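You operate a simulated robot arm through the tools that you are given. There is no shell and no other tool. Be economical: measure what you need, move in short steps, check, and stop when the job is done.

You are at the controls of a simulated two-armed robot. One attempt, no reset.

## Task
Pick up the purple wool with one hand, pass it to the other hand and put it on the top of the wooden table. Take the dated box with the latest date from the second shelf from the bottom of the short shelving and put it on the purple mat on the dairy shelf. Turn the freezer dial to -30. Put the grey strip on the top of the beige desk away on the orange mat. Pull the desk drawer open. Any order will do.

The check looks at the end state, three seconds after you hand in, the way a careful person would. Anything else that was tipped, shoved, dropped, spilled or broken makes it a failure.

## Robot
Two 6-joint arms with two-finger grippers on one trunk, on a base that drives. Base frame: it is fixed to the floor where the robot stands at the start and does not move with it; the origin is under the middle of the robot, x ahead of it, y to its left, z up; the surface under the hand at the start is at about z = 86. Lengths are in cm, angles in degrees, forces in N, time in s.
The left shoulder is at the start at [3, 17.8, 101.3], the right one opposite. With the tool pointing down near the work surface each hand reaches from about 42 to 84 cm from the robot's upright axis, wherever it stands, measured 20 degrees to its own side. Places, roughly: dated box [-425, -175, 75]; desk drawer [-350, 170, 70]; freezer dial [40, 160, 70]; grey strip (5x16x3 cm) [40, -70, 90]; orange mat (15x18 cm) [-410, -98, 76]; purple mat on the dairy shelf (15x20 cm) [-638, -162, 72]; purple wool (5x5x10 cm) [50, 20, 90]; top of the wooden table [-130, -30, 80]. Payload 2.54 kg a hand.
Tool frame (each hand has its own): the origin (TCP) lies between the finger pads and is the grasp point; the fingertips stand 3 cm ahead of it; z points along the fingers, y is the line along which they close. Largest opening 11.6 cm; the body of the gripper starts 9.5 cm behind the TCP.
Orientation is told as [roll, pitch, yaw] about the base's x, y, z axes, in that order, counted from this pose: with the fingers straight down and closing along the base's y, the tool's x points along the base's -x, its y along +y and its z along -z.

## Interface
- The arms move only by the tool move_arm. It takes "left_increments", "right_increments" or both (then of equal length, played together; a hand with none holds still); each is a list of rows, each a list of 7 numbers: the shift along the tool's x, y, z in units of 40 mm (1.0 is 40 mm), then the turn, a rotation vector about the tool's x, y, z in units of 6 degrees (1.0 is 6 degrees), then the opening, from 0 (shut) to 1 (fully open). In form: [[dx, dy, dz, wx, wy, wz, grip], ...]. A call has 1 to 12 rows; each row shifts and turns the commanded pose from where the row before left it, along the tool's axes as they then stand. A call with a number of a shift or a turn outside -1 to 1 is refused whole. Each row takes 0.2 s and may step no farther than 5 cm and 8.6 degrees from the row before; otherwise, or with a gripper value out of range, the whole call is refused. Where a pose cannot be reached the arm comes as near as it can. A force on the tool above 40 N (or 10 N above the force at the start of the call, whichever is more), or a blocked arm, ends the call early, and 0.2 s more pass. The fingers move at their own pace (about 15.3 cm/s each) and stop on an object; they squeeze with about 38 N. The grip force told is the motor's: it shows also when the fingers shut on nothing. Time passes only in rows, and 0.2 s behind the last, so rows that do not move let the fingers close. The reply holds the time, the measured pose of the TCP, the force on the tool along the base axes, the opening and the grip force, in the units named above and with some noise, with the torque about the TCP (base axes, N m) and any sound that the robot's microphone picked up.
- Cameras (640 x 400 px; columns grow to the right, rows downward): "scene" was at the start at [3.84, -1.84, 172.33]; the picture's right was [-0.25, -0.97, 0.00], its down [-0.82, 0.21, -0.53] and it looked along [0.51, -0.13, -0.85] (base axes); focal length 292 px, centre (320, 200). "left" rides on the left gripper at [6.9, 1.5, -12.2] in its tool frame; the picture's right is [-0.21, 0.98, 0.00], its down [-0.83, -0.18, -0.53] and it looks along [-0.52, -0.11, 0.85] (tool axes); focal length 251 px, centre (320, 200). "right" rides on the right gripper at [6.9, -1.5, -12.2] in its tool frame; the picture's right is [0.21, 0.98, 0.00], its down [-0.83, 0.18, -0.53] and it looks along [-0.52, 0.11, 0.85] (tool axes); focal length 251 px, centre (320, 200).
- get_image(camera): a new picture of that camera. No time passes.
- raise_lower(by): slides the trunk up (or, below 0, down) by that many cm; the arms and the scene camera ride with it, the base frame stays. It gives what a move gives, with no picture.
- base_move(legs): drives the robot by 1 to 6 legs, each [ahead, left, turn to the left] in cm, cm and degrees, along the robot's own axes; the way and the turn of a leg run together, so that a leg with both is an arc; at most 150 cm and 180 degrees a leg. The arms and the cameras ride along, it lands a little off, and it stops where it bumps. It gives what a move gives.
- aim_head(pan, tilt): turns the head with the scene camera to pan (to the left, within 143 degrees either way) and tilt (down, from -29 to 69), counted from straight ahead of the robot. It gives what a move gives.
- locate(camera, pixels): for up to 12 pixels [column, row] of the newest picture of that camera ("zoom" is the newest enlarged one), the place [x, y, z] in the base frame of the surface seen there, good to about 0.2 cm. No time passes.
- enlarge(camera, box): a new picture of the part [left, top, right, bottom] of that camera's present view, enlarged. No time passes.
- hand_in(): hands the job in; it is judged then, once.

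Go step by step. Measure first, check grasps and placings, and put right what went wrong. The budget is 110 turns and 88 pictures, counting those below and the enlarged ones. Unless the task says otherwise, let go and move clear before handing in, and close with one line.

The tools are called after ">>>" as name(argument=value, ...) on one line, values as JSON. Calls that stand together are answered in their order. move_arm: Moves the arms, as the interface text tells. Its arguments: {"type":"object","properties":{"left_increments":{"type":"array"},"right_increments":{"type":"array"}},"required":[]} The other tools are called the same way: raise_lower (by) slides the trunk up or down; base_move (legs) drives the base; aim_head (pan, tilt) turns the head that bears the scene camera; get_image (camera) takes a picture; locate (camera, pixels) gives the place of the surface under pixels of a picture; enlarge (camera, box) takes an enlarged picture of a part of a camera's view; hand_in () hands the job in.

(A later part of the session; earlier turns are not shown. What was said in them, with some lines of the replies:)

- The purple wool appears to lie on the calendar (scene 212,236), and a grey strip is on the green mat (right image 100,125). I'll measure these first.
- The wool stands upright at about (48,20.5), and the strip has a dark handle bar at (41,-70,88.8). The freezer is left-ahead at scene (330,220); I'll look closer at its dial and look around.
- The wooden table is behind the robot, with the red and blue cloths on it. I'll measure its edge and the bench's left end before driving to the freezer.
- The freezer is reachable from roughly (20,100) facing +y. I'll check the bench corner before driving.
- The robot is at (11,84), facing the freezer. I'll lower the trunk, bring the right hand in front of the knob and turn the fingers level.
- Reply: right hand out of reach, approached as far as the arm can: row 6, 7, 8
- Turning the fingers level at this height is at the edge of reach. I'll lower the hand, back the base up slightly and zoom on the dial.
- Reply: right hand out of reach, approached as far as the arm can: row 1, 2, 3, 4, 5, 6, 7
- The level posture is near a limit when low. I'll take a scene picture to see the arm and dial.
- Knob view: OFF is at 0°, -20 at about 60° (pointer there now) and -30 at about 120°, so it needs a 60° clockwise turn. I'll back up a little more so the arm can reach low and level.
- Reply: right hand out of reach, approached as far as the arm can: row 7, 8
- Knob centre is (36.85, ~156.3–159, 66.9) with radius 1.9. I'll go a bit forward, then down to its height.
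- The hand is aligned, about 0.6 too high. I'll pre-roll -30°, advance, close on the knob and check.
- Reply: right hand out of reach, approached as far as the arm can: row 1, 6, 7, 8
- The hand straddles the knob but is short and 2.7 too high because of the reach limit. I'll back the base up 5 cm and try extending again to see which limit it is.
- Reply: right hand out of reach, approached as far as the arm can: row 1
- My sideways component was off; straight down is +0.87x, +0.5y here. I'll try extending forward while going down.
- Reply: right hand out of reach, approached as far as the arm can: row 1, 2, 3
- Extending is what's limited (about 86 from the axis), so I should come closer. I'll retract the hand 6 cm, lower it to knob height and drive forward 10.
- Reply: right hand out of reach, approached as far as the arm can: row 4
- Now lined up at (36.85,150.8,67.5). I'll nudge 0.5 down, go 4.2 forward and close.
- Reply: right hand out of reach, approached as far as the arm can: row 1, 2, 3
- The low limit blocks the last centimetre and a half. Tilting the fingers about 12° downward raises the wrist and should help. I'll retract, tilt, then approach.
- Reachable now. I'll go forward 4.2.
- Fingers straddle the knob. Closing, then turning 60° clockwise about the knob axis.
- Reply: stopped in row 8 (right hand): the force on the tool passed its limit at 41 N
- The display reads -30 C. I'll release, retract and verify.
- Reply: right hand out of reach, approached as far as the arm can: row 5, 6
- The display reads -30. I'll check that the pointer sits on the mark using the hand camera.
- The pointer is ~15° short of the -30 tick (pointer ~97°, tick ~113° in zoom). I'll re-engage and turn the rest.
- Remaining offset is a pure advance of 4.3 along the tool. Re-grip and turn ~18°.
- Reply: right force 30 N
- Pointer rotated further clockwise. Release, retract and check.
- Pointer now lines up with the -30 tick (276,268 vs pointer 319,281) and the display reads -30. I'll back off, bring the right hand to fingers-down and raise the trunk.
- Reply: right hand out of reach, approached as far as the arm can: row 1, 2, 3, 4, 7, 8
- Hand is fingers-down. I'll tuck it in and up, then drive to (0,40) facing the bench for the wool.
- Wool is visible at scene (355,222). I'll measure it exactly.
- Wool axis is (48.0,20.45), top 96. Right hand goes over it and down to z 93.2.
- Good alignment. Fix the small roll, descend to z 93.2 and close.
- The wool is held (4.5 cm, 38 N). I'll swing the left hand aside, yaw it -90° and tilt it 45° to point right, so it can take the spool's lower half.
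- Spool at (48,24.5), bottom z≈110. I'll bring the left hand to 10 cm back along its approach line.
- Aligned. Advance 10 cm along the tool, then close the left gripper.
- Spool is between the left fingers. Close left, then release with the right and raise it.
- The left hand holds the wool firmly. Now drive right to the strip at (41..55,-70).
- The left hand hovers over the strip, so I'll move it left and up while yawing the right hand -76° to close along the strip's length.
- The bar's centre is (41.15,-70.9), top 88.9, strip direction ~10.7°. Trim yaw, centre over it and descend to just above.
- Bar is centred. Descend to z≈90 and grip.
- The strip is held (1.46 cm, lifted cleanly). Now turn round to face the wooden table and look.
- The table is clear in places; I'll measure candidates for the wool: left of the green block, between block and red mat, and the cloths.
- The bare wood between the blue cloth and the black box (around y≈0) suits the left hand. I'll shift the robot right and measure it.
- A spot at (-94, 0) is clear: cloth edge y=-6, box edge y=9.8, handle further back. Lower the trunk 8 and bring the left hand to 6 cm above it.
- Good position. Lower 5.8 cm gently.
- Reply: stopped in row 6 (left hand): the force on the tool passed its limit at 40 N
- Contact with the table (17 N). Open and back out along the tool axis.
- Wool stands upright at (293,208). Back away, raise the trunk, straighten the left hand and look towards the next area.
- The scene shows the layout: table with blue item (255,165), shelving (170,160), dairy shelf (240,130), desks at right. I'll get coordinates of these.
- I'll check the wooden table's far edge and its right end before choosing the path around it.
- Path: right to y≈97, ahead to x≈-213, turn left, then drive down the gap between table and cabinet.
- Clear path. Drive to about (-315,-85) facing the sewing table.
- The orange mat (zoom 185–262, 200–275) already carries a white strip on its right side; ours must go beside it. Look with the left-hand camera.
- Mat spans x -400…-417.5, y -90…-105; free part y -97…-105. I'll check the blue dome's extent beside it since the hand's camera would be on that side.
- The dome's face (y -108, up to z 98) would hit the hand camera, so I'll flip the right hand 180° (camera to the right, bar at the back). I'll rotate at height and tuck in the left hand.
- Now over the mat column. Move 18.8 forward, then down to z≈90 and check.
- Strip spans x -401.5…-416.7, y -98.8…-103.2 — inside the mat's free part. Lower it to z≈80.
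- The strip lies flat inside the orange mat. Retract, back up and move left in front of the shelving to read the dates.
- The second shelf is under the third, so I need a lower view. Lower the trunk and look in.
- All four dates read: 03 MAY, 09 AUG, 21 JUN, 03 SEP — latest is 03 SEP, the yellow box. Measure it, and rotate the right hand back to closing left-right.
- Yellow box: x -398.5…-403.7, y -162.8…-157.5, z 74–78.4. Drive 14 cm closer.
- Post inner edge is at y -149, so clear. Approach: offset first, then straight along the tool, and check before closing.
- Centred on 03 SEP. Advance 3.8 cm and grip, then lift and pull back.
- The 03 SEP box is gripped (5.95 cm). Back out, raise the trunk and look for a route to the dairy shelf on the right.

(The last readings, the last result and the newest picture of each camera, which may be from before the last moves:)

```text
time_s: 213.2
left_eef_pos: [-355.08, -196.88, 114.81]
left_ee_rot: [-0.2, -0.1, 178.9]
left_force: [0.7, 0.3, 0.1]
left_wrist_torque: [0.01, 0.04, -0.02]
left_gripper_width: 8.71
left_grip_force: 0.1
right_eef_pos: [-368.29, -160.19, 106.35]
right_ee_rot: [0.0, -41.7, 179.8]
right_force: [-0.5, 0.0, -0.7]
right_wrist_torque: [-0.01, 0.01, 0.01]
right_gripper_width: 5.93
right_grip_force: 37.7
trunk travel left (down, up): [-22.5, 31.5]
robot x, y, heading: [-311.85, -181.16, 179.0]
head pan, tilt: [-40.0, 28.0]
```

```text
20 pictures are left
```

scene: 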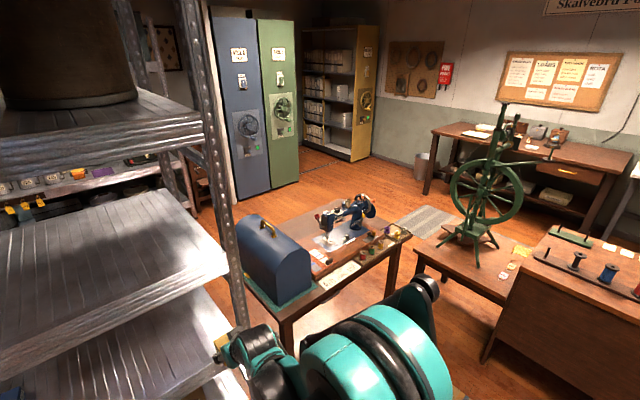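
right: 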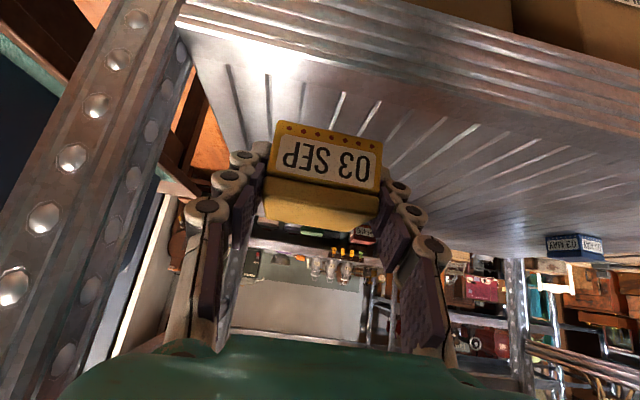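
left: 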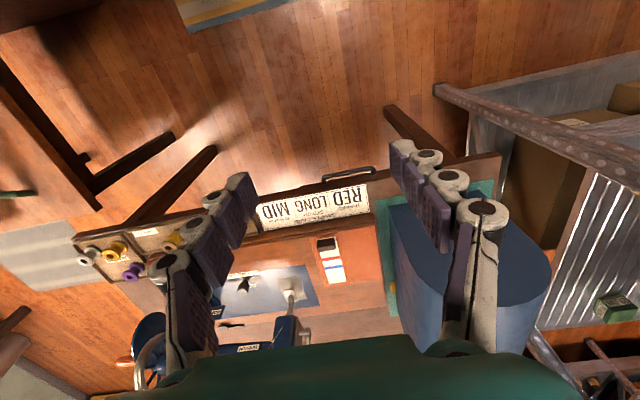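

>>> locate(camera="scene", pixels=[[416, 265], [500, 305], [408, 240], [365, 212], [240, 200], [297, 182], [350, 158], [437, 135], [565, 172], [425, 195], [435, 300], [470, 240]])

>>> enlarge(camera="scene", box=[400, 90, 640, 240])

```text
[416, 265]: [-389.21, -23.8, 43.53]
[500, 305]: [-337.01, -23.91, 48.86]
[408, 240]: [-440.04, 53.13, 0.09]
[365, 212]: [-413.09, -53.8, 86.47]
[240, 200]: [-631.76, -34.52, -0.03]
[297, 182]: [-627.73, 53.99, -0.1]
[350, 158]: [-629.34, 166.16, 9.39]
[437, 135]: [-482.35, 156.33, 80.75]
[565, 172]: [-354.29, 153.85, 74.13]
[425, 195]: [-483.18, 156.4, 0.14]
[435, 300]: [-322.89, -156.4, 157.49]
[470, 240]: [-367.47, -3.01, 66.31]
```

```text
2.67 times, centred on (520, 165) of scene
```

zoom: 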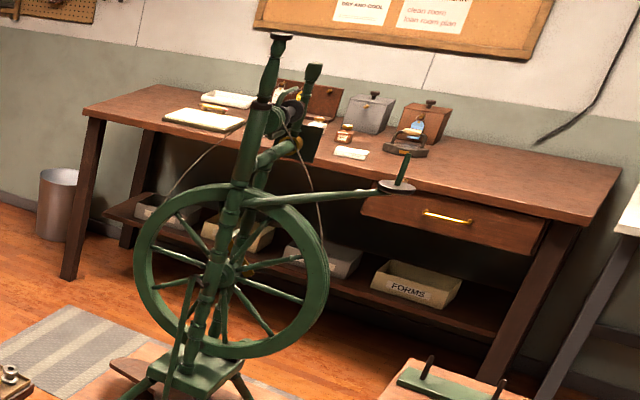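

No gap beside the sewing table, so I go back through the cabinet/table gap to the y≈94 corridor, then to the desk (drawer handle at (-354,154,74)), which is on the way.

>>> base_move(legs=[[0, -99, 1], [-98, 0, 0], [0, 0, -90], [150, 0, 0], [24, 0, 0], [0, 0, 90]])

>>> base_move(legs=[[128, 0, 0], [0, 0, -90]])

>>> aim_head(pan=0, tilt=45)

>>> get_image(camera="scene")

```text
time_s: 239.1
left_eef_pos: [-259.1, 75.72, 114.73]
left_ee_rot: [-0.1, -0.2, -178.3]
left_force: [-0.5, -0.4, -0.7]
left_wrist_torque: [0.01, 0.03, 0.01]
left_gripper_width: 8.7
left_grip_force: 0.0
right_eef_pos: [-274.14, 111.59, 106.3]
right_ee_rot: [0.0, -41.7, -177.4]
right_force: [-0.5, -0.3, -0.8]
right_wrist_torque: [0.03, -0.02, 0.0]
right_gripper_width: 5.93
right_grip_force: 38.2
trunk travel left (down, up): [-22.5, 31.5]
robot x, y, heading: [-216.75, 93.4, -178.5]
head pan, tilt: [-40.0, 28.0]
```

```text
time_s: 249.3
left_eef_pos: [-364.61, 129.79, 114.75]
left_ee_rot: [-0.1, 0.0, 94.6]
left_force: [-0.1, -1.0, -0.3]
left_wrist_torque: [-0.02, 0.0, 0.02]
left_gripper_width: 8.72
left_grip_force: 0.1
right_eef_pos: [-329.63, 146.55, 106.33]
right_ee_rot: [0.1, -41.8, 95.6]
right_force: [-0.5, 0.2, -1.6]
right_wrist_torque: [-0.04, 0.02, -0.04]
right_gripper_width: 5.94
right_grip_force: 37.9
trunk travel left (down, up): [-22.5, 31.5]
robot x, y, heading: [-344.81, 88.78, 94.3]
head pan, tilt: [-40.0, 28.0]
```

```text
time_s: 250.4
left_eef_pos: [-364.64, 129.8, 114.74]
left_ee_rot: [-0.1, -0.1, 94.6]
left_force: [-0.4, -0.5, 0.7]
left_wrist_torque: [0.0, -0.02, 0.03]
left_gripper_width: 8.69
left_grip_force: 0.0
right_eef_pos: [-329.52, 146.67, 106.38]
right_ee_rot: [-0.1, -41.7, 95.5]
right_force: [0.1, 0.0, -0.6]
right_wrist_torque: [-0.03, 0.01, 0.0]
right_gripper_width: 5.96
right_grip_force: 38.2
trunk travel left (down, up): [-22.5, 31.5]
robot x, y, heading: [-345.08, 88.71, 94.4]
head pan, tilt: [0.0, 45.0]
```

```text
18 pictures are left
```

scene: 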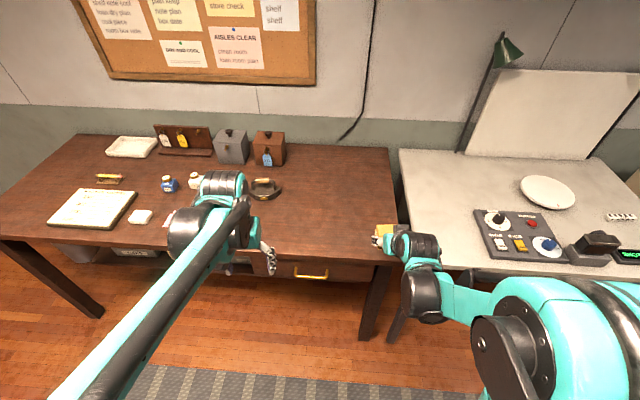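

The gold handle is at (310,272). Measure it and the drawer front.

>>> locate(camera="scene", pixels=[[310, 273], [296, 272], [325, 273], [310, 280], [340, 272], [330, 262], [270, 252], [310, 263]])

>>> enlarge(camera="scene", box=[250, 240, 390, 300])

```text
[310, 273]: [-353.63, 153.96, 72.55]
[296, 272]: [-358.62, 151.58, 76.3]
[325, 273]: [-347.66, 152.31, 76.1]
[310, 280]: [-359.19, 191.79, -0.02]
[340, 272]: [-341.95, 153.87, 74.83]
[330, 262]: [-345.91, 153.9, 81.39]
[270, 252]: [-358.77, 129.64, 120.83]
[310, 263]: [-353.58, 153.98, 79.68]
```

```text
4.57 times, centred on (320, 270) of scene
```

zoom: 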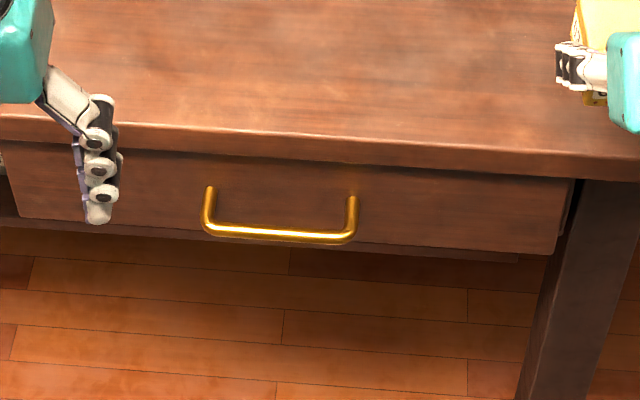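

>>> locate(camera="zoom", pixels=[[280, 235], [240, 232], [320, 238], [280, 215], [280, 180], [280, 160], [351, 205], [209, 195]])

>>> base_move(legs=[[-16, 0, -4.2], [0, -9, 0]])

>>> move_arm(left_increments=[[0, 0, 0, 0, 0, 1, 0.6], [0, 0, 0, 0, 0, 1, 0.6], [0, 0, 0, 0, 0, 1, 0.6], [0, 0, 0, 0, 0, 1, 0.6], [0, 0, 0, 0, 0, 1, 0.6], [0, 0, 0, 0, 0, 1, 0.6], [0, 0, 0, 0, 0, 1, 0.6], [0, 0, 0, 0, 0, 1, 0.6], [0, 0, 0, 0, 0, 1, 0.6], [0, 0, 0, 0, 0, 1, 0.6], [0, 0, 0, 0, 0, 1, 0.6], [0, 0, 0, 0, 0, 1, 0.6]])

>>> move_arm(left_increments=[[0, 0, 0, 0, 0, 1, 0.6], [0, 0, 0, 0, 0, 1, 0.6], [0, 0, 0, 0, 0, 1, 0.6], [0, 0, 0, -1, 0, 0, 0.6], [0, 0, 0, -1, 0, 0, 0.6], [0, 0, 0, -1, 0, 0, 0.6], [0, 0, 0, -1, 0, 0, 0.6], [0, 0, 0, -1, 0, 0, 0.6], [0, 0, 0, -1, 0, 0, 0.6], [0, 0, 0, -1, 0, 0, 0.6], [0, 0, 0, -1, 0, 0, 0.6]])

```text
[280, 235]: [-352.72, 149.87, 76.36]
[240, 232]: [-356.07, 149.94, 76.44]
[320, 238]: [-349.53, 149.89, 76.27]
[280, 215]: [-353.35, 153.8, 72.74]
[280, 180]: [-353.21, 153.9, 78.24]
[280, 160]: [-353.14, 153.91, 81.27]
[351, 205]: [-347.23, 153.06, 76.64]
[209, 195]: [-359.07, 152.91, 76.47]
```

```text
time_s: 252.5
left_eef_pos: [-351.78, 115.63, 114.8]
left_ee_rot: [-0.1, -0.1, 90.7]
left_force: [0.3, 0.3, 0.2]
left_wrist_torque: [-0.01, 0.02, 0.02]
left_gripper_width: 8.72
left_grip_force: 0.1
right_eef_pos: [-315.7, 130.13, 106.4]
right_ee_rot: [0.1, -41.7, 91.7]
right_force: [0.0, -0.3, -1.6]
right_wrist_torque: [-0.02, 0.02, 0.05]
right_gripper_width: 5.93
right_grip_force: 37.9
trunk travel left (down, up): [-22.5, 31.5]
robot x, y, heading: [-335.11, 73.31, 90.8]
head pan, tilt: [0.0, 45.0]
```

```text
time_s: 255.1
left_eef_pos: [-351.99, 115.5, 114.68]
left_ee_rot: [0.1, -0.2, 18.7]
left_force: [0.3, -0.3, -0.7]
left_wrist_torque: [0.01, 0.03, 0.01]
left_gripper_width: 6.98
left_grip_force: 0.1
right_eef_pos: [-315.79, 130.12, 106.38]
right_ee_rot: [0.2, -41.7, 91.7]
right_force: [-0.3, 0.8, -1.8]
right_wrist_torque: [0.0, -0.02, -0.01]
right_gripper_width: 5.94
right_grip_force: 37.7
trunk travel left (down, up): [-22.5, 31.5]
robot x, y, heading: [-335.11, 72.81, 90.8]
head pan, tilt: [0.0, 45.0]
```

```text
time_s: 257.5
left_eef_pos: [-351.86, 115.58, 114.87]
left_ee_rot: [48.1, -0.2, 0.8]
left_force: [0.5, 0.2, 0.0]
left_wrist_torque: [0.01, 0.0, 0.01]
left_gripper_width: 6.96
left_grip_force: 0.2
right_eef_pos: [-315.73, 129.98, 106.4]
right_ee_rot: [-0.1, -41.8, 91.7]
right_force: [-1.3, 0.1, -1.3]
right_wrist_torque: [0.0, -0.01, -0.01]
right_gripper_width: 5.95
right_grip_force: 38.0
trunk travel left (down, up): [-22.5, 31.5]
robot x, y, heading: [-335.14, 72.93, 90.4]
head pan, tilt: [0.0, 45.0]
```

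Handle bar: (-353,150,76.4), 4 cm off the drawer front. Tilt the left hand to ~69°, lower the trunk and approach.

>>> raise_lower(by=-22.4)

>>> move_arm(left_increments=[[0, 0, 0.5, -1, 0, 0, 0.45], [0, 0, 0.5, -1, 0, 0, 0.45], [0, 0, 0.5, -1, 0, 0, 0.45], [0, 0, 0.5, -0.5, 0, 0, 0.45], [0, 0, 0, 0, 0, 0, 0.45]])

```text
time_s: 259.9
left_eef_pos: [-351.93, 115.56, 92.39]
left_ee_rot: [48.1, -0.1, 0.8]
left_force: [-0.3, 0.1, 0.4]
left_wrist_torque: [0.01, -0.03, 0.0]
left_gripper_width: 6.92
left_grip_force: 0.1
right_eef_pos: [-315.68, 130.03, 83.96]
right_ee_rot: [0.0, -41.7, 91.7]
right_force: [0.1, 0.2, -1.7]
right_wrist_torque: [-0.03, -0.01, 0.04]
right_gripper_width: 5.93
right_grip_force: 38.1
trunk travel left (down, up): [-0.1, 53.9]
robot x, y, heading: [-334.91, 73.37, 90.5]
head pan, tilt: [0.0, 45.0]
```

```text
time_s: 261.1
left_eef_pos: [-351.9, 122.51, 89.39]
left_ee_rot: [69.0, -0.1, 0.7]
left_force: [0.7, 0.5, -0.3]
left_wrist_torque: [-0.03, 0.01, 0.02]
left_gripper_width: 5.22
left_grip_force: 0.1
left hand out of reach, approached as far as the arm can: row 4
right_eef_pos: [-315.77, 130.13, 83.93]
right_ee_rot: [0.0, -41.7, 91.7]
right_force: [0.1, 0.6, -1.5]
right_wrist_torque: [0.0, 0.02, 0.0]
right_gripper_width: 5.93
right_grip_force: 37.8
trunk travel left (down, up): [-0.1, 53.9]
robot x, y, heading: [-334.84, 73.48, 90.6]
head pan, tilt: [0.0, 45.0]
```

>>> move_arm(left_increments=[[0.047, -0.097, 0.84, 0, 0, 0, 0.45], [0.047, -0.097, 0.84, 0, 0, 0, 0.45], [0.047, -0.097, 0.84, 0, 0, 0, 0.45], [0.047, -0.097, 0.84, 0, 0, 0, 0.45], [0.047, -0.097, 0.84, 0, 0, 0, 0.45], [0.047, -0.097, 0.84, 0, 0, 0, 0.45], [0, 0, 0, 0, 0, 0, 0.45]])

>>> get_image(camera="left")

```text
time_s: 262.7
left_eef_pos: [-353.5, 140.93, 81.67]
left_ee_rot: [69.1, -0.2, 0.8]
left_force: [-0.6, -0.9, 0.7]
left_wrist_torque: [-0.01, 0.0, -0.02]
left_gripper_width: 5.23
left_grip_force: 0.1
left hand out of reach, approached as far as the arm can: row 1, 2
right_eef_pos: [-315.93, 130.13, 83.88]
right_ee_rot: [0.0, -41.7, 91.8]
right_force: [0.6, 0.3, -0.7]
right_wrist_torque: [0.0, 0.0, -0.01]
right_gripper_width: 5.91
right_grip_force: 37.8
trunk travel left (down, up): [-0.1, 53.9]
robot x, y, heading: [-335.12, 73.42, 90.7]
head pan, tilt: [0.0, 45.0]
```

```text
16 pictures are left
```

left: 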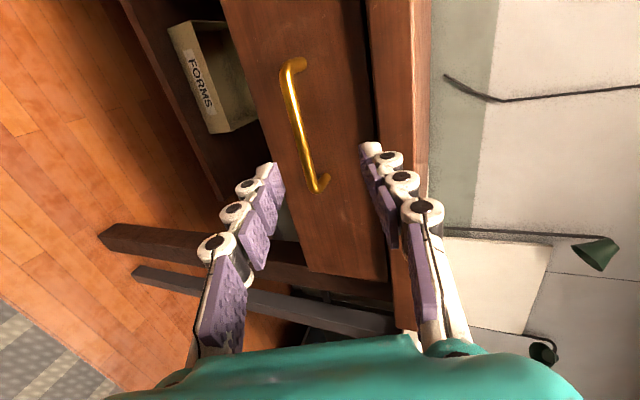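

Handle lies between the fingers' planes. Advance 9 cm and close.

>>> move_arm(left_increments=[[-0.05, -0.22, 0.4, 0, 0, 0, 0.45], [-0.05, -0.21, 0.4, 0, 0, 0, 0.45], [0, 0, 0.5, 0, 0, 0, 0.45], [0, 0, 0.5, 0, 0, 0, 0.45], [0, 0, 0.4, 0, 0, 0, 0.45], [0, 0, 0, 0, 0, 0, 0.45]])

>>> get_image(camera="left")

```text
time_s: 264.1
left_eef_pos: [-353.05, 148.38, 76.62]
left_ee_rot: [69.1, -0.1, 0.8]
left_force: [-0.3, -0.5, -0.3]
left_wrist_torque: [-0.01, -0.01, 0.02]
left_gripper_width: 5.22
left_grip_force: 0.1
right_eef_pos: [-315.67, 130.03, 83.96]
right_ee_rot: [0.0, -41.6, 91.6]
right_force: [0.3, -0.4, -1.4]
right_wrist_torque: [-0.05, 0.0, 0.0]
right_gripper_width: 5.95
right_grip_force: 38.2
trunk travel left (down, up): [-0.1, 53.9]
robot x, y, heading: [-334.83, 73.08, 90.7]
head pan, tilt: [0.0, 45.0]
```

```text
15 pictures are left
```

left: 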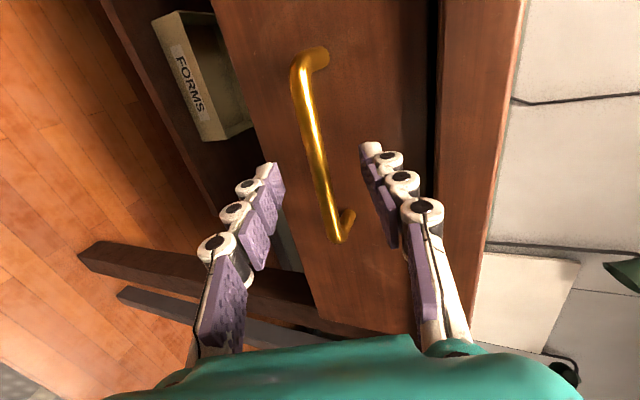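

Bar is between the fingers. Close and pull back ~7 cm with the arm.

>>> move_arm(left_increments=[[0, 0, 0, 0, 0, 0, 0], [0, 0, 0, 0, 0, 0, 0], [0, 0, 0, 0, 0, 0, 0], [0, -0.16, -0.42, 0, 0, 0, 0], [0, -0.16, -0.42, 0, 0, 0, 0], [0, -0.16, -0.42, 0, 0, 0, 0], [0, -0.16, -0.42, 0, 0, 0, 0], [0, 0, 0, 0, 0, 0, 0]])

```text
time_s: 265.6
left_eef_pos: [-353.07, 143.22, 76.97]
left_ee_rot: [67.7, -0.1, 0.9]
left_force: [-1.1, -2.0, -28.7]
left_wrist_torque: [-0.69, 0.44, 0.66]
left_gripper_width: 1.13
left_grip_force: 38.2
left hand out of reach, approached as far as the arm can: row 6, 7
right_eef_pos: [-316.0, 130.13, 83.79]
right_ee_rot: [0.0, -41.6, 91.8]
right_force: [-0.3, -0.3, -0.4]
right_wrist_torque: [-0.02, 0.01, -0.01]
right_gripper_width: 5.95
right_grip_force: 38.0
trunk travel left (down, up): [-0.1, 53.9]
robot x, y, heading: [-335.18, 73.17, 90.7]
head pan, tilt: [0.0, 45.0]
stopped in row 7 (left hand): the force on the tool passed its limit at 49 N (the readings are from after the stop); the commanded pose is now the measured one
```

The drawer came 5 cm; the arm hit its inner reach limit. Pull further by backing the base.

>>> base_move(legs=[[-12, 0, 0]])

>>> get_image(camera="scene")

```text
time_s: 266.8
left_eef_pos: [-353.13, 133.45, 76.75]
left_ee_rot: [67.4, -0.1, 0.9]
left_force: [-1.7, -1.3, -6.4]
left_wrist_torque: [-0.21, 0.02, -0.26]
left_gripper_width: 1.11
left_grip_force: 38.3
right_eef_pos: [-315.86, 120.53, 83.92]
right_ee_rot: [0.0, -41.8, 91.7]
right_force: [1.0, 0.8, -1.2]
right_wrist_torque: [-0.03, 0.0, -0.01]
right_gripper_width: 5.93
right_grip_force: 37.4
trunk travel left (down, up): [-0.1, 53.9]
robot x, y, heading: [-334.7, 63.78, 90.8]
head pan, tilt: [0.0, 45.0]
stopped in leg 1: the force on the tool passed its limit at 42 N (the readings are from after the stop); the commanded pose is now the measured one
```

```text
14 pictures are left
```

scene: 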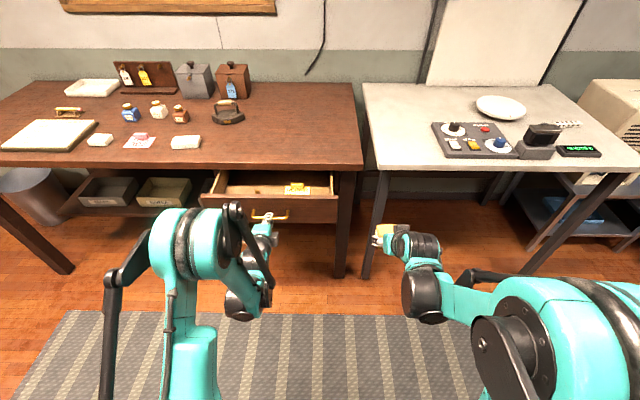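

The drawer is wide open (~15 cm, at its stop). Release, back straight off, raise the trunk and fold the left hand.

>>> move_arm(left_increments=[[0, 0, 0, 0, 0, 0, 0.45], [0, 0, 0, 0, 0, 0, 0.45], [0, 0, 0, 0, 0, 0, 0.45]])

>>> base_move(legs=[[-14, 0, 0]])

>>> raise_lower(by=22.4)

>>> move_arm(left_increments=[[0, 0, 0, 1, 0, 0, 0.45], [0, 0, 0, 1, 0, 0, 0.45], [0, 0, 0, 1, 0, 0, 0.45], [0, 0, 0, 1, 0, 0, 0.45], [0, 0, 0, 1, 0, 0, 0.45], [0, 0, 0, 1, 0, 0, 0.45], [0, 0, 0, 1, 0, 0, 0.45], [0, 0, 0, 1, 0, 0, 0.45], [0, 0, 0, 1, 0, 0, 0.45], [0, 0, 0, 1, 0, 0, 0.45], [0, 0, 0, 1, 0, 0, 0.45], [0, 0, 0, 0, 0, 0, 0.45]])

>>> get_image(camera="scene")

```text
time_s: 267.6
left_eef_pos: [-353.14, 133.52, 76.94]
left_ee_rot: [67.6, -0.1, 1.0]
left_force: [0.0, -0.1, -0.1]
left_wrist_torque: [0.01, -0.01, 0.04]
left_gripper_width: 5.2
left_grip_force: 0.0
right_eef_pos: [-315.75, 120.56, 83.97]
right_ee_rot: [0.3, -41.6, 91.8]
right_force: [0.3, 0.5, -1.1]
right_wrist_torque: [0.0, 0.02, -0.02]
right_gripper_width: 5.9
right_grip_force: 38.1
trunk travel left (down, up): [-0.1, 53.9]
robot x, y, heading: [-334.77, 64.0, 90.9]
head pan, tilt: [0.0, 45.0]
```

```text
time_s: 268.7
left_eef_pos: [-352.93, 127.14, 76.85]
left_ee_rot: [67.4, -0.1, 1.0]
left_force: [0.2, 0.6, 0.6]
left_wrist_torque: [0.01, 0.0, -0.01]
left_gripper_width: 5.22
left_grip_force: 0.2
right_eef_pos: [-315.67, 114.09, 83.94]
right_ee_rot: [0.0, -41.6, 91.9]
right_force: [0.3, -0.4, -0.7]
right_wrist_torque: [-0.01, 0.01, 0.02]
right_gripper_width: 5.94
right_grip_force: 38.4
trunk travel left (down, up): [-0.1, 53.9]
robot x, y, heading: [-334.35, 57.34, 90.8]
head pan, tilt: [0.0, 45.0]
stopped in leg 1: the robot was blocked; the commanded pose is now the measured one
```

```text
time_s: 271.1
left_eef_pos: [-352.91, 126.89, 99.45]
left_ee_rot: [67.7, -0.1, 1.0]
left_force: [0.3, 0.2, -0.3]
left_wrist_torque: [-0.02, 0.01, -0.04]
left_gripper_width: 5.21
left_grip_force: 0.0
right_eef_pos: [-315.66, 114.01, 106.35]
right_ee_rot: [0.0, -41.6, 91.9]
right_force: [-0.1, 0.1, -1.0]
right_wrist_torque: [-0.01, -0.04, -0.05]
right_gripper_width: 5.98
right_grip_force: 38.2
trunk travel left (down, up): [-22.5, 31.5]
robot x, y, heading: [-334.64, 57.14, 90.5]
head pan, tilt: [0.0, 45.0]
```

```text
time_s: 273.6
left_eef_pos: [-353.0, 126.8, 99.48]
left_ee_rot: [1.5, -0.1, 0.9]
left_force: [0.9, -0.2, -0.3]
left_wrist_torque: [0.0, 0.01, 0.02]
left_gripper_width: 5.21
left_grip_force: 0.1
right_eef_pos: [-315.56, 113.86, 106.4]
right_ee_rot: [0.1, -41.8, 91.8]
right_force: [-0.1, -0.6, -1.7]
right_wrist_torque: [-0.03, 0.0, 0.01]
right_gripper_width: 5.93
right_grip_force: 37.7
trunk travel left (down, up): [-22.5, 31.5]
robot x, y, heading: [-335.26, 57.12, 91.2]
head pan, tilt: [0.0, 45.0]
```

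```text
13 pictures are left
```

scene: 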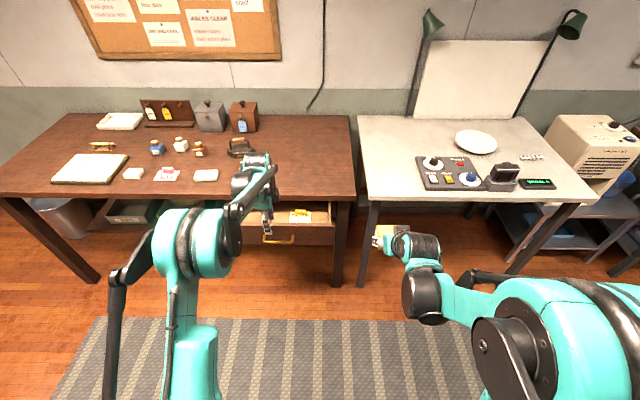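

The base touched the cabinet behind (stopped at y 57). I'll pull in the left hand, go forward a bit, turn and drive along the corridor, then look towards the dairy shelf.

>>> move_arm(left_increments=[[0, -0.9, -0.3, 0, 0, -1, 0.45], [0, -0.9, -0.3, 0, 0, 0, 0.45], [0, -0.9, -0.3, 0, 0, 0, 0.45], [0, -0.9, -0.3, 0, 0, 0, 0.45], [0, -0.9, -0.3, 0, 0, 0, 0.45], [0, -0.5, -0.3, 0, 0, 0, 0.45]])

>>> base_move(legs=[[22, 0, 0], [0, 0, 89], [150, 0, 0], [45, 0, 0]])

>>> aim_head(pan=50, tilt=30)

>>> get_image(camera="scene")

```text
time_s: 275.1
left_eef_pos: [-350.93, 106.73, 106.29]
left_ee_rot: [1.7, -0.2, 7.1]
left_force: [0.1, -0.2, 0.0]
left_wrist_torque: [0.0, 0.0, -0.02]
left_gripper_width: 5.22
left_grip_force: 0.1
right_eef_pos: [-315.7, 113.89, 106.38]
right_ee_rot: [0.2, -41.7, 91.8]
right_force: [-0.2, 0.1, -0.9]
right_wrist_torque: [0.0, 0.0, 0.0]
right_gripper_width: 5.95
right_grip_force: 38.1
trunk travel left (down, up): [-22.5, 31.5]
robot x, y, heading: [-334.95, 57.25, 90.7]
head pan, tilt: [0.0, 45.0]
```

```text
time_s: 289.6
left_eef_pos: [-574.58, 62.22, 106.25]
left_ee_rot: [1.6, -0.2, 96.1]
left_force: [-0.1, -0.5, 0.2]
left_wrist_torque: [-0.04, -0.03, 0.03]
left_gripper_width: 5.25
left_grip_force: 0.0
right_eef_pos: [-581.04, 97.55, 106.38]
right_ee_rot: [0.1, -41.7, -179.0]
right_force: [-0.5, 0.1, -1.4]
right_wrist_torque: [0.01, -0.01, 0.01]
right_gripper_width: 5.97
right_grip_force: 38.1
trunk travel left (down, up): [-22.5, 31.5]
robot x, y, heading: [-524.5, 77.42, 179.8]
head pan, tilt: [0.0, 45.0]
```

```text
time_s: 290.8
left_eef_pos: [-574.48, 62.17, 106.29]
left_ee_rot: [1.6, -0.2, 96.1]
left_force: [0.0, 0.4, 0.1]
left_wrist_torque: [-0.02, 0.04, 0.01]
left_gripper_width: 5.21
left_grip_force: 0.1
right_eef_pos: [-581.15, 97.52, 106.32]
right_ee_rot: [0.2, -41.7, -179.1]
right_force: [-0.9, 0.1, -0.7]
right_wrist_torque: [-0.01, -0.04, -0.02]
right_gripper_width: 5.94
right_grip_force: 38.1
trunk travel left (down, up): [-22.5, 31.5]
robot x, y, heading: [-524.57, 77.47, 179.7]
head pan, tilt: [50.0, 30.0]
```

```text
12 pictures are left
```

scene: 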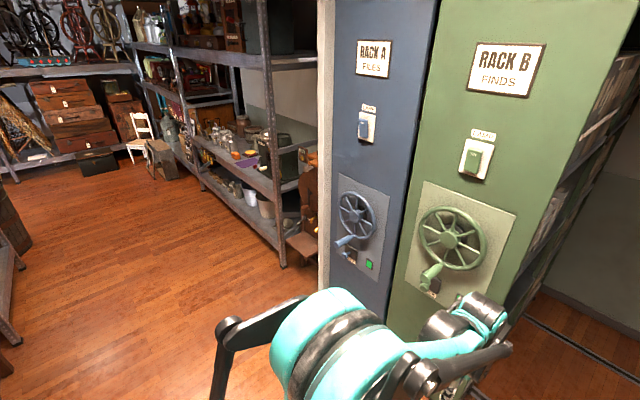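

Dairy shelf with the purple mat at (247,162). Measure it and the rack cranks' protrusion.

>>> locate(camera="scene", pixels=[[430, 275], [345, 240], [247, 162], [275, 190], [200, 140], [230, 60], [310, 240], [280, 262], [270, 40], [10, 320]])

>>> enlarge(camera="scene", box=[180, 90, 330, 220])

```text
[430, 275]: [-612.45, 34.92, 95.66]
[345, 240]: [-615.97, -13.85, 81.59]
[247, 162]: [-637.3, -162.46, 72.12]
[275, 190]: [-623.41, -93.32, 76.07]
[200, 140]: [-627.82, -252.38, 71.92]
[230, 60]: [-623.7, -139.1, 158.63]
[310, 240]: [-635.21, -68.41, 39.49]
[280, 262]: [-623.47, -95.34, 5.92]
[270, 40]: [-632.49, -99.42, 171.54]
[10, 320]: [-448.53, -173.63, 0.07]
```

```text
3.08 times, centred on (255, 155) of scene
```

zoom: 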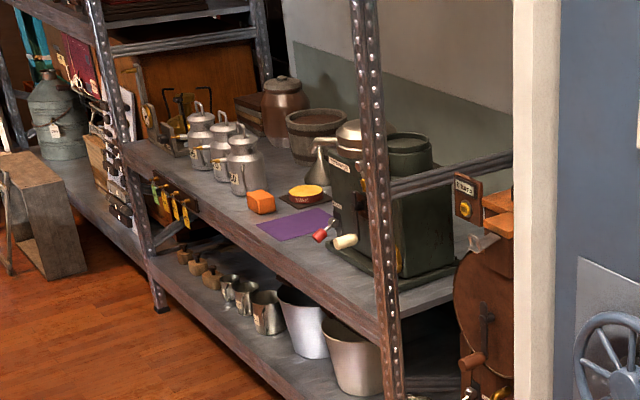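

Path is clear at x -524. Slide left to y≈-178 and view the mat from the hand.

>>> base_move(legs=[[0, 150, 0], [0, 104, 0]])

>>> aim_head(pan=-5, tilt=35)

>>> get_image(camera="scene")

```text
time_s: 303.4
left_eef_pos: [-568.93, -197.69, 106.2]
left_ee_rot: [1.6, -0.2, 98.4]
left_force: [0.1, 0.7, 0.9]
left_wrist_torque: [0.0, 0.03, -0.02]
left_gripper_width: 5.24
left_grip_force: 0.2
right_eef_pos: [-576.81, -162.74, 106.31]
right_ee_rot: [0.0, -41.6, -176.9]
right_force: [0.3, 0.2, -1.9]
right_wrist_torque: [0.0, -0.04, 0.0]
right_gripper_width: 5.95
right_grip_force: 38.0
trunk travel left (down, up): [-22.5, 31.5]
robot x, y, heading: [-519.58, -180.84, -177.9]
head pan, tilt: [50.0, 30.0]
```

```text
time_s: 304.6
left_eef_pos: [-568.82, -197.78, 106.27]
left_ee_rot: [1.5, -0.2, 98.4]
left_force: [0.2, -0.2, 0.2]
left_wrist_torque: [0.01, -0.01, -0.01]
left_gripper_width: 5.24
left_grip_force: 0.1
right_eef_pos: [-576.79, -162.7, 106.46]
right_ee_rot: [0.1, -41.7, -176.9]
right_force: [0.4, 0.4, -0.6]
right_wrist_torque: [0.02, -0.03, 0.03]
right_gripper_width: 5.94
right_grip_force: 38.4
trunk travel left (down, up): [-22.5, 31.5]
robot x, y, heading: [-519.67, -180.57, -177.8]
head pan, tilt: [-5.0, 35.0]
```

```text
10 pictures are left
```

scene: 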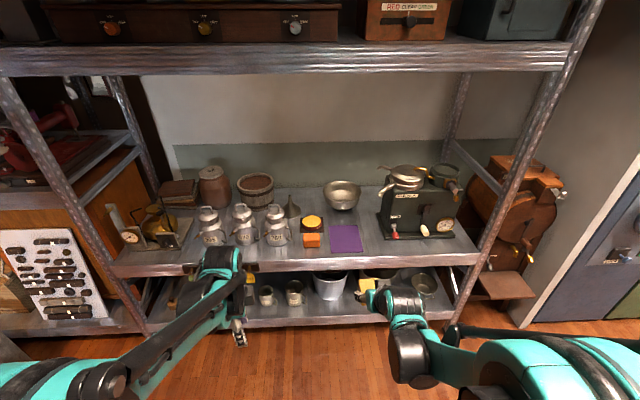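

>>> locate(camera="scene", pixels=[[333, 227], [357, 227], [361, 250], [330, 251], [345, 238], [319, 240], [395, 234], [311, 222], [342, 208], [345, 258]])

>>> base_move(legs=[[44, 0, -2.2]])

```text
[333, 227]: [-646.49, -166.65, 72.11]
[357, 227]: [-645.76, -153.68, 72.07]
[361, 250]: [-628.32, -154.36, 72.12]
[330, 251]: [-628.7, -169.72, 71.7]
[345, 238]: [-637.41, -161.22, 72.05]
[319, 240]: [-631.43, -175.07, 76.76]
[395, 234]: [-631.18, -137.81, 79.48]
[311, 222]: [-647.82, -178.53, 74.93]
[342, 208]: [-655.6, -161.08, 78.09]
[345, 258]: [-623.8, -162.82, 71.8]
```

```text
time_s: 307.3
left_eef_pos: [-613.92, -196.8, 106.23]
left_ee_rot: [1.6, -0.2, 96.2]
left_force: [-0.4, 0.4, 0.5]
left_wrist_torque: [-0.01, -0.03, -0.02]
left_gripper_width: 5.22
left_grip_force: 0.1
right_eef_pos: [-620.58, -161.45, 106.34]
right_ee_rot: [0.2, -41.7, -179.0]
right_force: [-1.0, -0.2, -0.4]
right_wrist_torque: [0.02, -0.03, -0.04]
right_gripper_width: 5.94
right_grip_force: 38.1
trunk travel left (down, up): [-22.5, 31.5]
robot x, y, heading: [-564.5, -181.28, -180.1]
head pan, tilt: [-5.0, 35.0]
```

Mat spans x -628…-647, y -154…-168. Lower the trunk 15 and bring the box to 4 cm above the mat centre.

>>> raise_lower(by=-15)

>>> move_arm(right_increments=[[-0.155, 0, 0.815, 0, 0, 0, 0], [-0.155, 0, 0.815, 0, 0, 0, 0], [-0.155, 0, 0.815, 0, 0, 0, 0], [-0.155, 0, 0.815, 0, 0, 0, 0], [-0.155, 0, 0.815, 0, 0, 0, 0], [-0.155, 0, 0.815, 0, 0, 0, 0], [0, 0, 0, 0, 0, 0, 0]])

>>> get_image(camera="right")

```text
time_s: 309.1
left_eef_pos: [-613.71, -196.75, 91.18]
left_ee_rot: [1.6, -0.2, 96.3]
left_force: [0.2, -0.2, 0.2]
left_wrist_torque: [0.0, 0.0, 0.0]
left_gripper_width: 5.22
left_grip_force: 0.0
right_eef_pos: [-620.37, -161.39, 91.37]
right_ee_rot: [0.1, -41.6, -179.0]
right_force: [-0.7, -0.1, -1.3]
right_wrist_torque: [0.02, -0.03, -0.01]
right_gripper_width: 5.95
right_grip_force: 37.9
trunk travel left (down, up): [-7.5, 46.5]
robot x, y, heading: [-564.01, -181.58, -180.2]
head pan, tilt: [-5.0, 35.0]
```

```text
time_s: 310.7
left_eef_pos: [-613.71, -196.78, 91.37]
left_ee_rot: [1.6, -0.2, 96.1]
left_force: [0.1, -0.8, 0.2]
left_wrist_torque: [0.0, 0.01, 0.03]
left_gripper_width: 5.21
left_grip_force: 0.0
right_eef_pos: [-635.87, -161.77, 79.27]
right_ee_rot: [0.1, -41.7, -178.9]
right_force: [0.0, -0.3, -0.7]
right_wrist_torque: [-0.03, 0.02, 0.0]
right_gripper_width: 5.92
right_grip_force: 37.9
trunk travel left (down, up): [-7.5, 46.5]
robot x, y, heading: [-564.09, -181.36, -179.8]
head pan, tilt: [-5.0, 35.0]
```

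```text
9 pictures are left
```

right: 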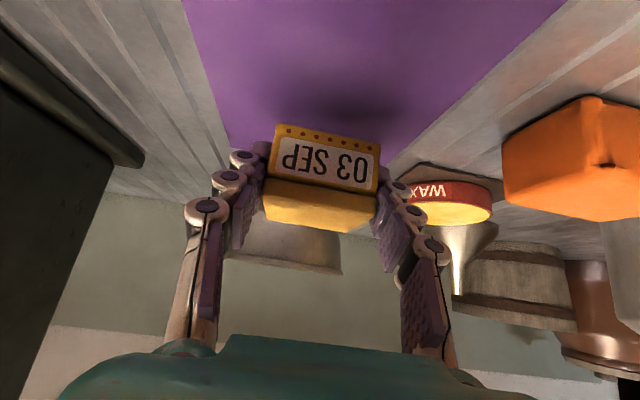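

Box is centred over the purple mat. Lower 3.9 cm gently.

>>> move_arm(right_increments=[[0.2, 0, 0.22, 0, 0, 0, 0], [0.2, 0, 0.22, 0, 0, 0, 0], [0.15, 0, 0.165, 0, 0, 0, 0], [0.07, 0, 0.075, 0, 0, 0, 0], [0.03, 0, 0.03, 0, 0, 0, 0], [0, 0, 0, 0, 0, 0, 0]])

```text
time_s: 312.1
left_eef_pos: [-613.81, -196.78, 91.06]
left_ee_rot: [1.6, -0.1, 96.1]
left_force: [0.6, 0.2, 0.3]
left_wrist_torque: [0.02, 0.04, 0.03]
left_gripper_width: 5.21
left_grip_force: 0.0
right_eef_pos: [-636.15, -161.79, 75.31]
right_ee_rot: [0.1, -41.8, -179.0]
right_force: [-0.1, 0.4, -0.3]
right_wrist_torque: [0.05, -0.03, 0.01]
right_gripper_width: 5.91
right_grip_force: 38.3
trunk travel left (down, up): [-7.5, 46.5]
robot x, y, heading: [-564.16, -181.37, -180.2]
head pan, tilt: [-5.0, 35.0]
```

No contact yet; lower 0.25 more.

>>> move_arm(right_increments=[[0.04, 0, 0.045, 0, 0, 0, 0], [0, 0, 0, 0, 0, 0, 0]])

>>> enlarge(camera="scene", box=[260, 240, 480, 390])

```text
time_s: 312.7
left_eef_pos: [-613.82, -196.74, 91.21]
left_ee_rot: [1.6, -0.3, 96.2]
left_force: [0.7, 0.2, -0.6]
left_wrist_torque: [0.0, -0.02, -0.03]
left_gripper_width: 5.19
left_grip_force: 0.1
right_eef_pos: [-636.09, -161.69, 75.03]
right_ee_rot: [0.1, -41.8, -178.9]
right_force: [-1.6, -0.1, 2.4]
right_wrist_torque: [-0.03, -0.02, -0.03]
right_gripper_width: 5.95
right_grip_force: 37.7
trunk travel left (down, up): [-7.5, 46.5]
robot x, y, heading: [-563.94, -181.61, -180.0]
head pan, tilt: [-5.0, 35.0]
```

```text
2.67 times, centred on (370, 315) of scene
```

zoom: 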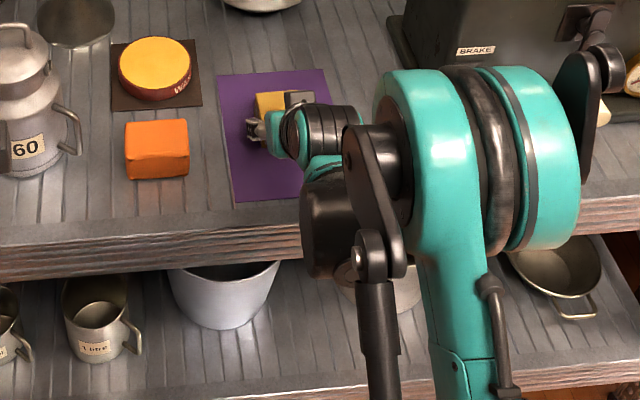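

Contact (2.4 N), box inside the mat. Release and retract along the tool.

>>> move_arm(right_increments=[[0, 0, 0, 0, 0, 0, 0.65], [0, 0, 0, 0, 0, 0, 0.65], [0, 0, 0, 0, 0, 0, 0.65], [0, 0, -0.6, 0, 0, 0, 0.65], [0, 0, -0.9, 0, 0, 0, 0.65], [0, 0, -0.9, 0, 0, 0, 0.65], [0, 0, -0.9, 0, 0, 0, 0.65], [0, 0, -0.9, 0, 0, 0, 0.65]])

>>> base_move(legs=[[-20, 0, 0]])

>>> get_image(camera="scene")

```text
time_s: 314.5
left_eef_pos: [-613.82, -196.77, 91.23]
left_ee_rot: [1.7, -0.2, 96.2]
left_force: [-0.6, 0.7, -0.5]
left_wrist_torque: [0.01, 0.02, 0.0]
left_gripper_width: 5.22
left_grip_force: 0.0
right_eef_pos: [-624.85, -161.37, 87.83]
right_ee_rot: [0.1, -41.7, -179.0]
right_force: [0.5, 0.1, 0.9]
right_wrist_torque: [-0.03, -0.02, -0.02]
right_gripper_width: 7.53
right_grip_force: 0.0
trunk travel left (down, up): [-7.5, 46.5]
robot x, y, heading: [-563.81, -181.16, -180.0]
head pan, tilt: [-5.0, 35.0]
```

```text
time_s: 316.1
left_eef_pos: [-593.62, -196.89, 91.29]
left_ee_rot: [1.7, -0.2, 96.5]
left_force: [0.2, 0.2, 0.9]
left_wrist_torque: [0.02, 0.06, 0.01]
left_gripper_width: 5.23
left_grip_force: 0.1
right_eef_pos: [-604.98, -161.6, 87.9]
right_ee_rot: [0.0, -41.8, -178.7]
right_force: [-0.6, -0.4, -0.3]
right_wrist_torque: [0.02, 0.03, 0.01]
right_gripper_width: 7.56
right_grip_force: 0.1
trunk travel left (down, up): [-7.5, 46.5]
robot x, y, heading: [-543.9, -181.31, -179.7]
head pan, tilt: [-5.0, 35.0]
```

```text
7 pictures are left
```

scene: 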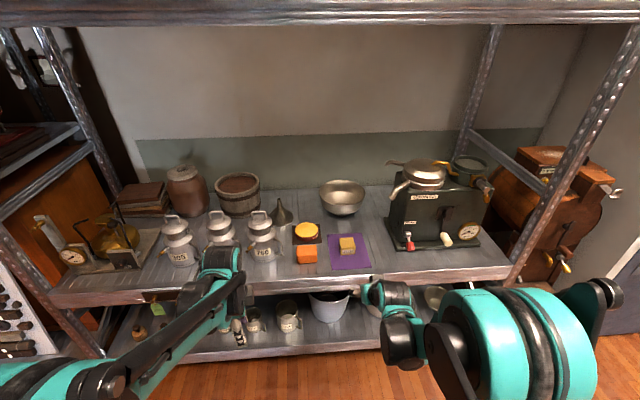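

The 03 SEP box sits on the purple mat. I'll look back once to check the cabinet I bumped and the drawer.

>>> raise_lower(by=25)

>>> aim_head(pan=-138, tilt=15)

>>> get_image(camera="scene")

```text
time_s: 318.6
left_eef_pos: [-593.6, -196.99, 116.26]
left_ee_rot: [1.6, -0.2, 96.6]
left_force: [0.1, 0.2, 0.3]
left_wrist_torque: [0.03, 0.02, 0.0]
left_gripper_width: 5.21
left_grip_force: 0.1
right_eef_pos: [-605.03, -161.59, 112.92]
right_ee_rot: [0.1, -41.8, -178.8]
right_force: [-0.2, -0.1, -0.3]
right_wrist_torque: [0.0, 0.02, -0.03]
right_gripper_width: 7.54
right_grip_force: 0.1
trunk travel left (down, up): [-32.5, 21.5]
robot x, y, heading: [-543.75, -181.31, -179.5]
head pan, tilt: [-5.0, 35.0]
```

```text
time_s: 320.8
left_eef_pos: [-593.62, -197.0, 116.31]
left_ee_rot: [1.5, -0.1, 96.5]
left_force: [0.5, 0.1, -0.4]
left_wrist_torque: [-0.02, 0.03, -0.01]
left_gripper_width: 5.22
left_grip_force: 0.0
right_eef_pos: [-605.06, -161.61, 112.91]
right_ee_rot: [0.1, -41.7, -178.7]
right_force: [0.0, -0.5, 0.6]
right_wrist_torque: [0.0, -0.01, 0.03]
right_gripper_width: 7.54
right_grip_force: 0.0
trunk travel left (down, up): [-32.5, 21.5]
robot x, y, heading: [-544.11, -181.1, -180.0]
head pan, tilt: [-138.0, 15.0]
```

```text
6 pictures are left
```

scene: 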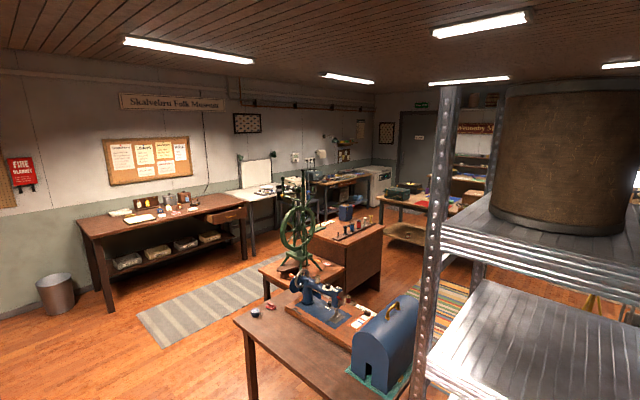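

>>> enlarge(camera="scene", box=[190, 170, 470, 330])

```text
2.29 times, centred on (330, 250) of scene
```

zoom: 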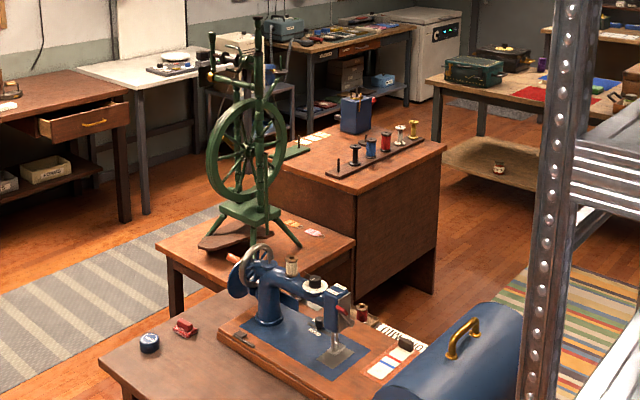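

All looks intact: drawer open, strip on its mat, wool upright. One small item at zoom (500,168) under the wooden table deserves a closer look.

>>> enlarge(camera="scene", box=[370, 170, 450, 240])

>>> locate(camera="zoom", pixels=[[320, 200], [280, 270], [285, 258]])

```text
5.71 times, centred on (410, 205) of scene
```

zoom: 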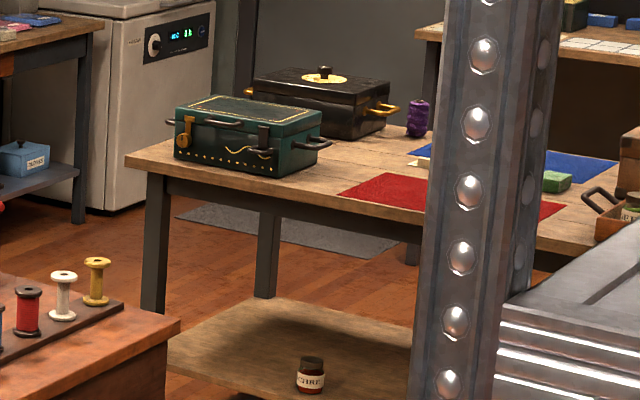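

```text
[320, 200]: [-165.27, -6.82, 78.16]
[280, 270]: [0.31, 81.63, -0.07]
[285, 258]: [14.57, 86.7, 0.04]
```

The jar stands upright on the table's lower shelf, where nothing I did could have put it. The wool is upright, the drawer is open, and the strip, box and dial are set, so I'm handing in.

>>> hand_in()

```text
The job is handed in.
```

All five jobs are done and handed in: the wool passed across and stood on the wooden table, the 03 SEP box on the purple mat, the freezer dial at -30, the grey strip on the orange mat, and the desk drawer open. While backing away from the desk the base touched the brown cabinet and stopped; the items on it looked undisturbed afterwards.
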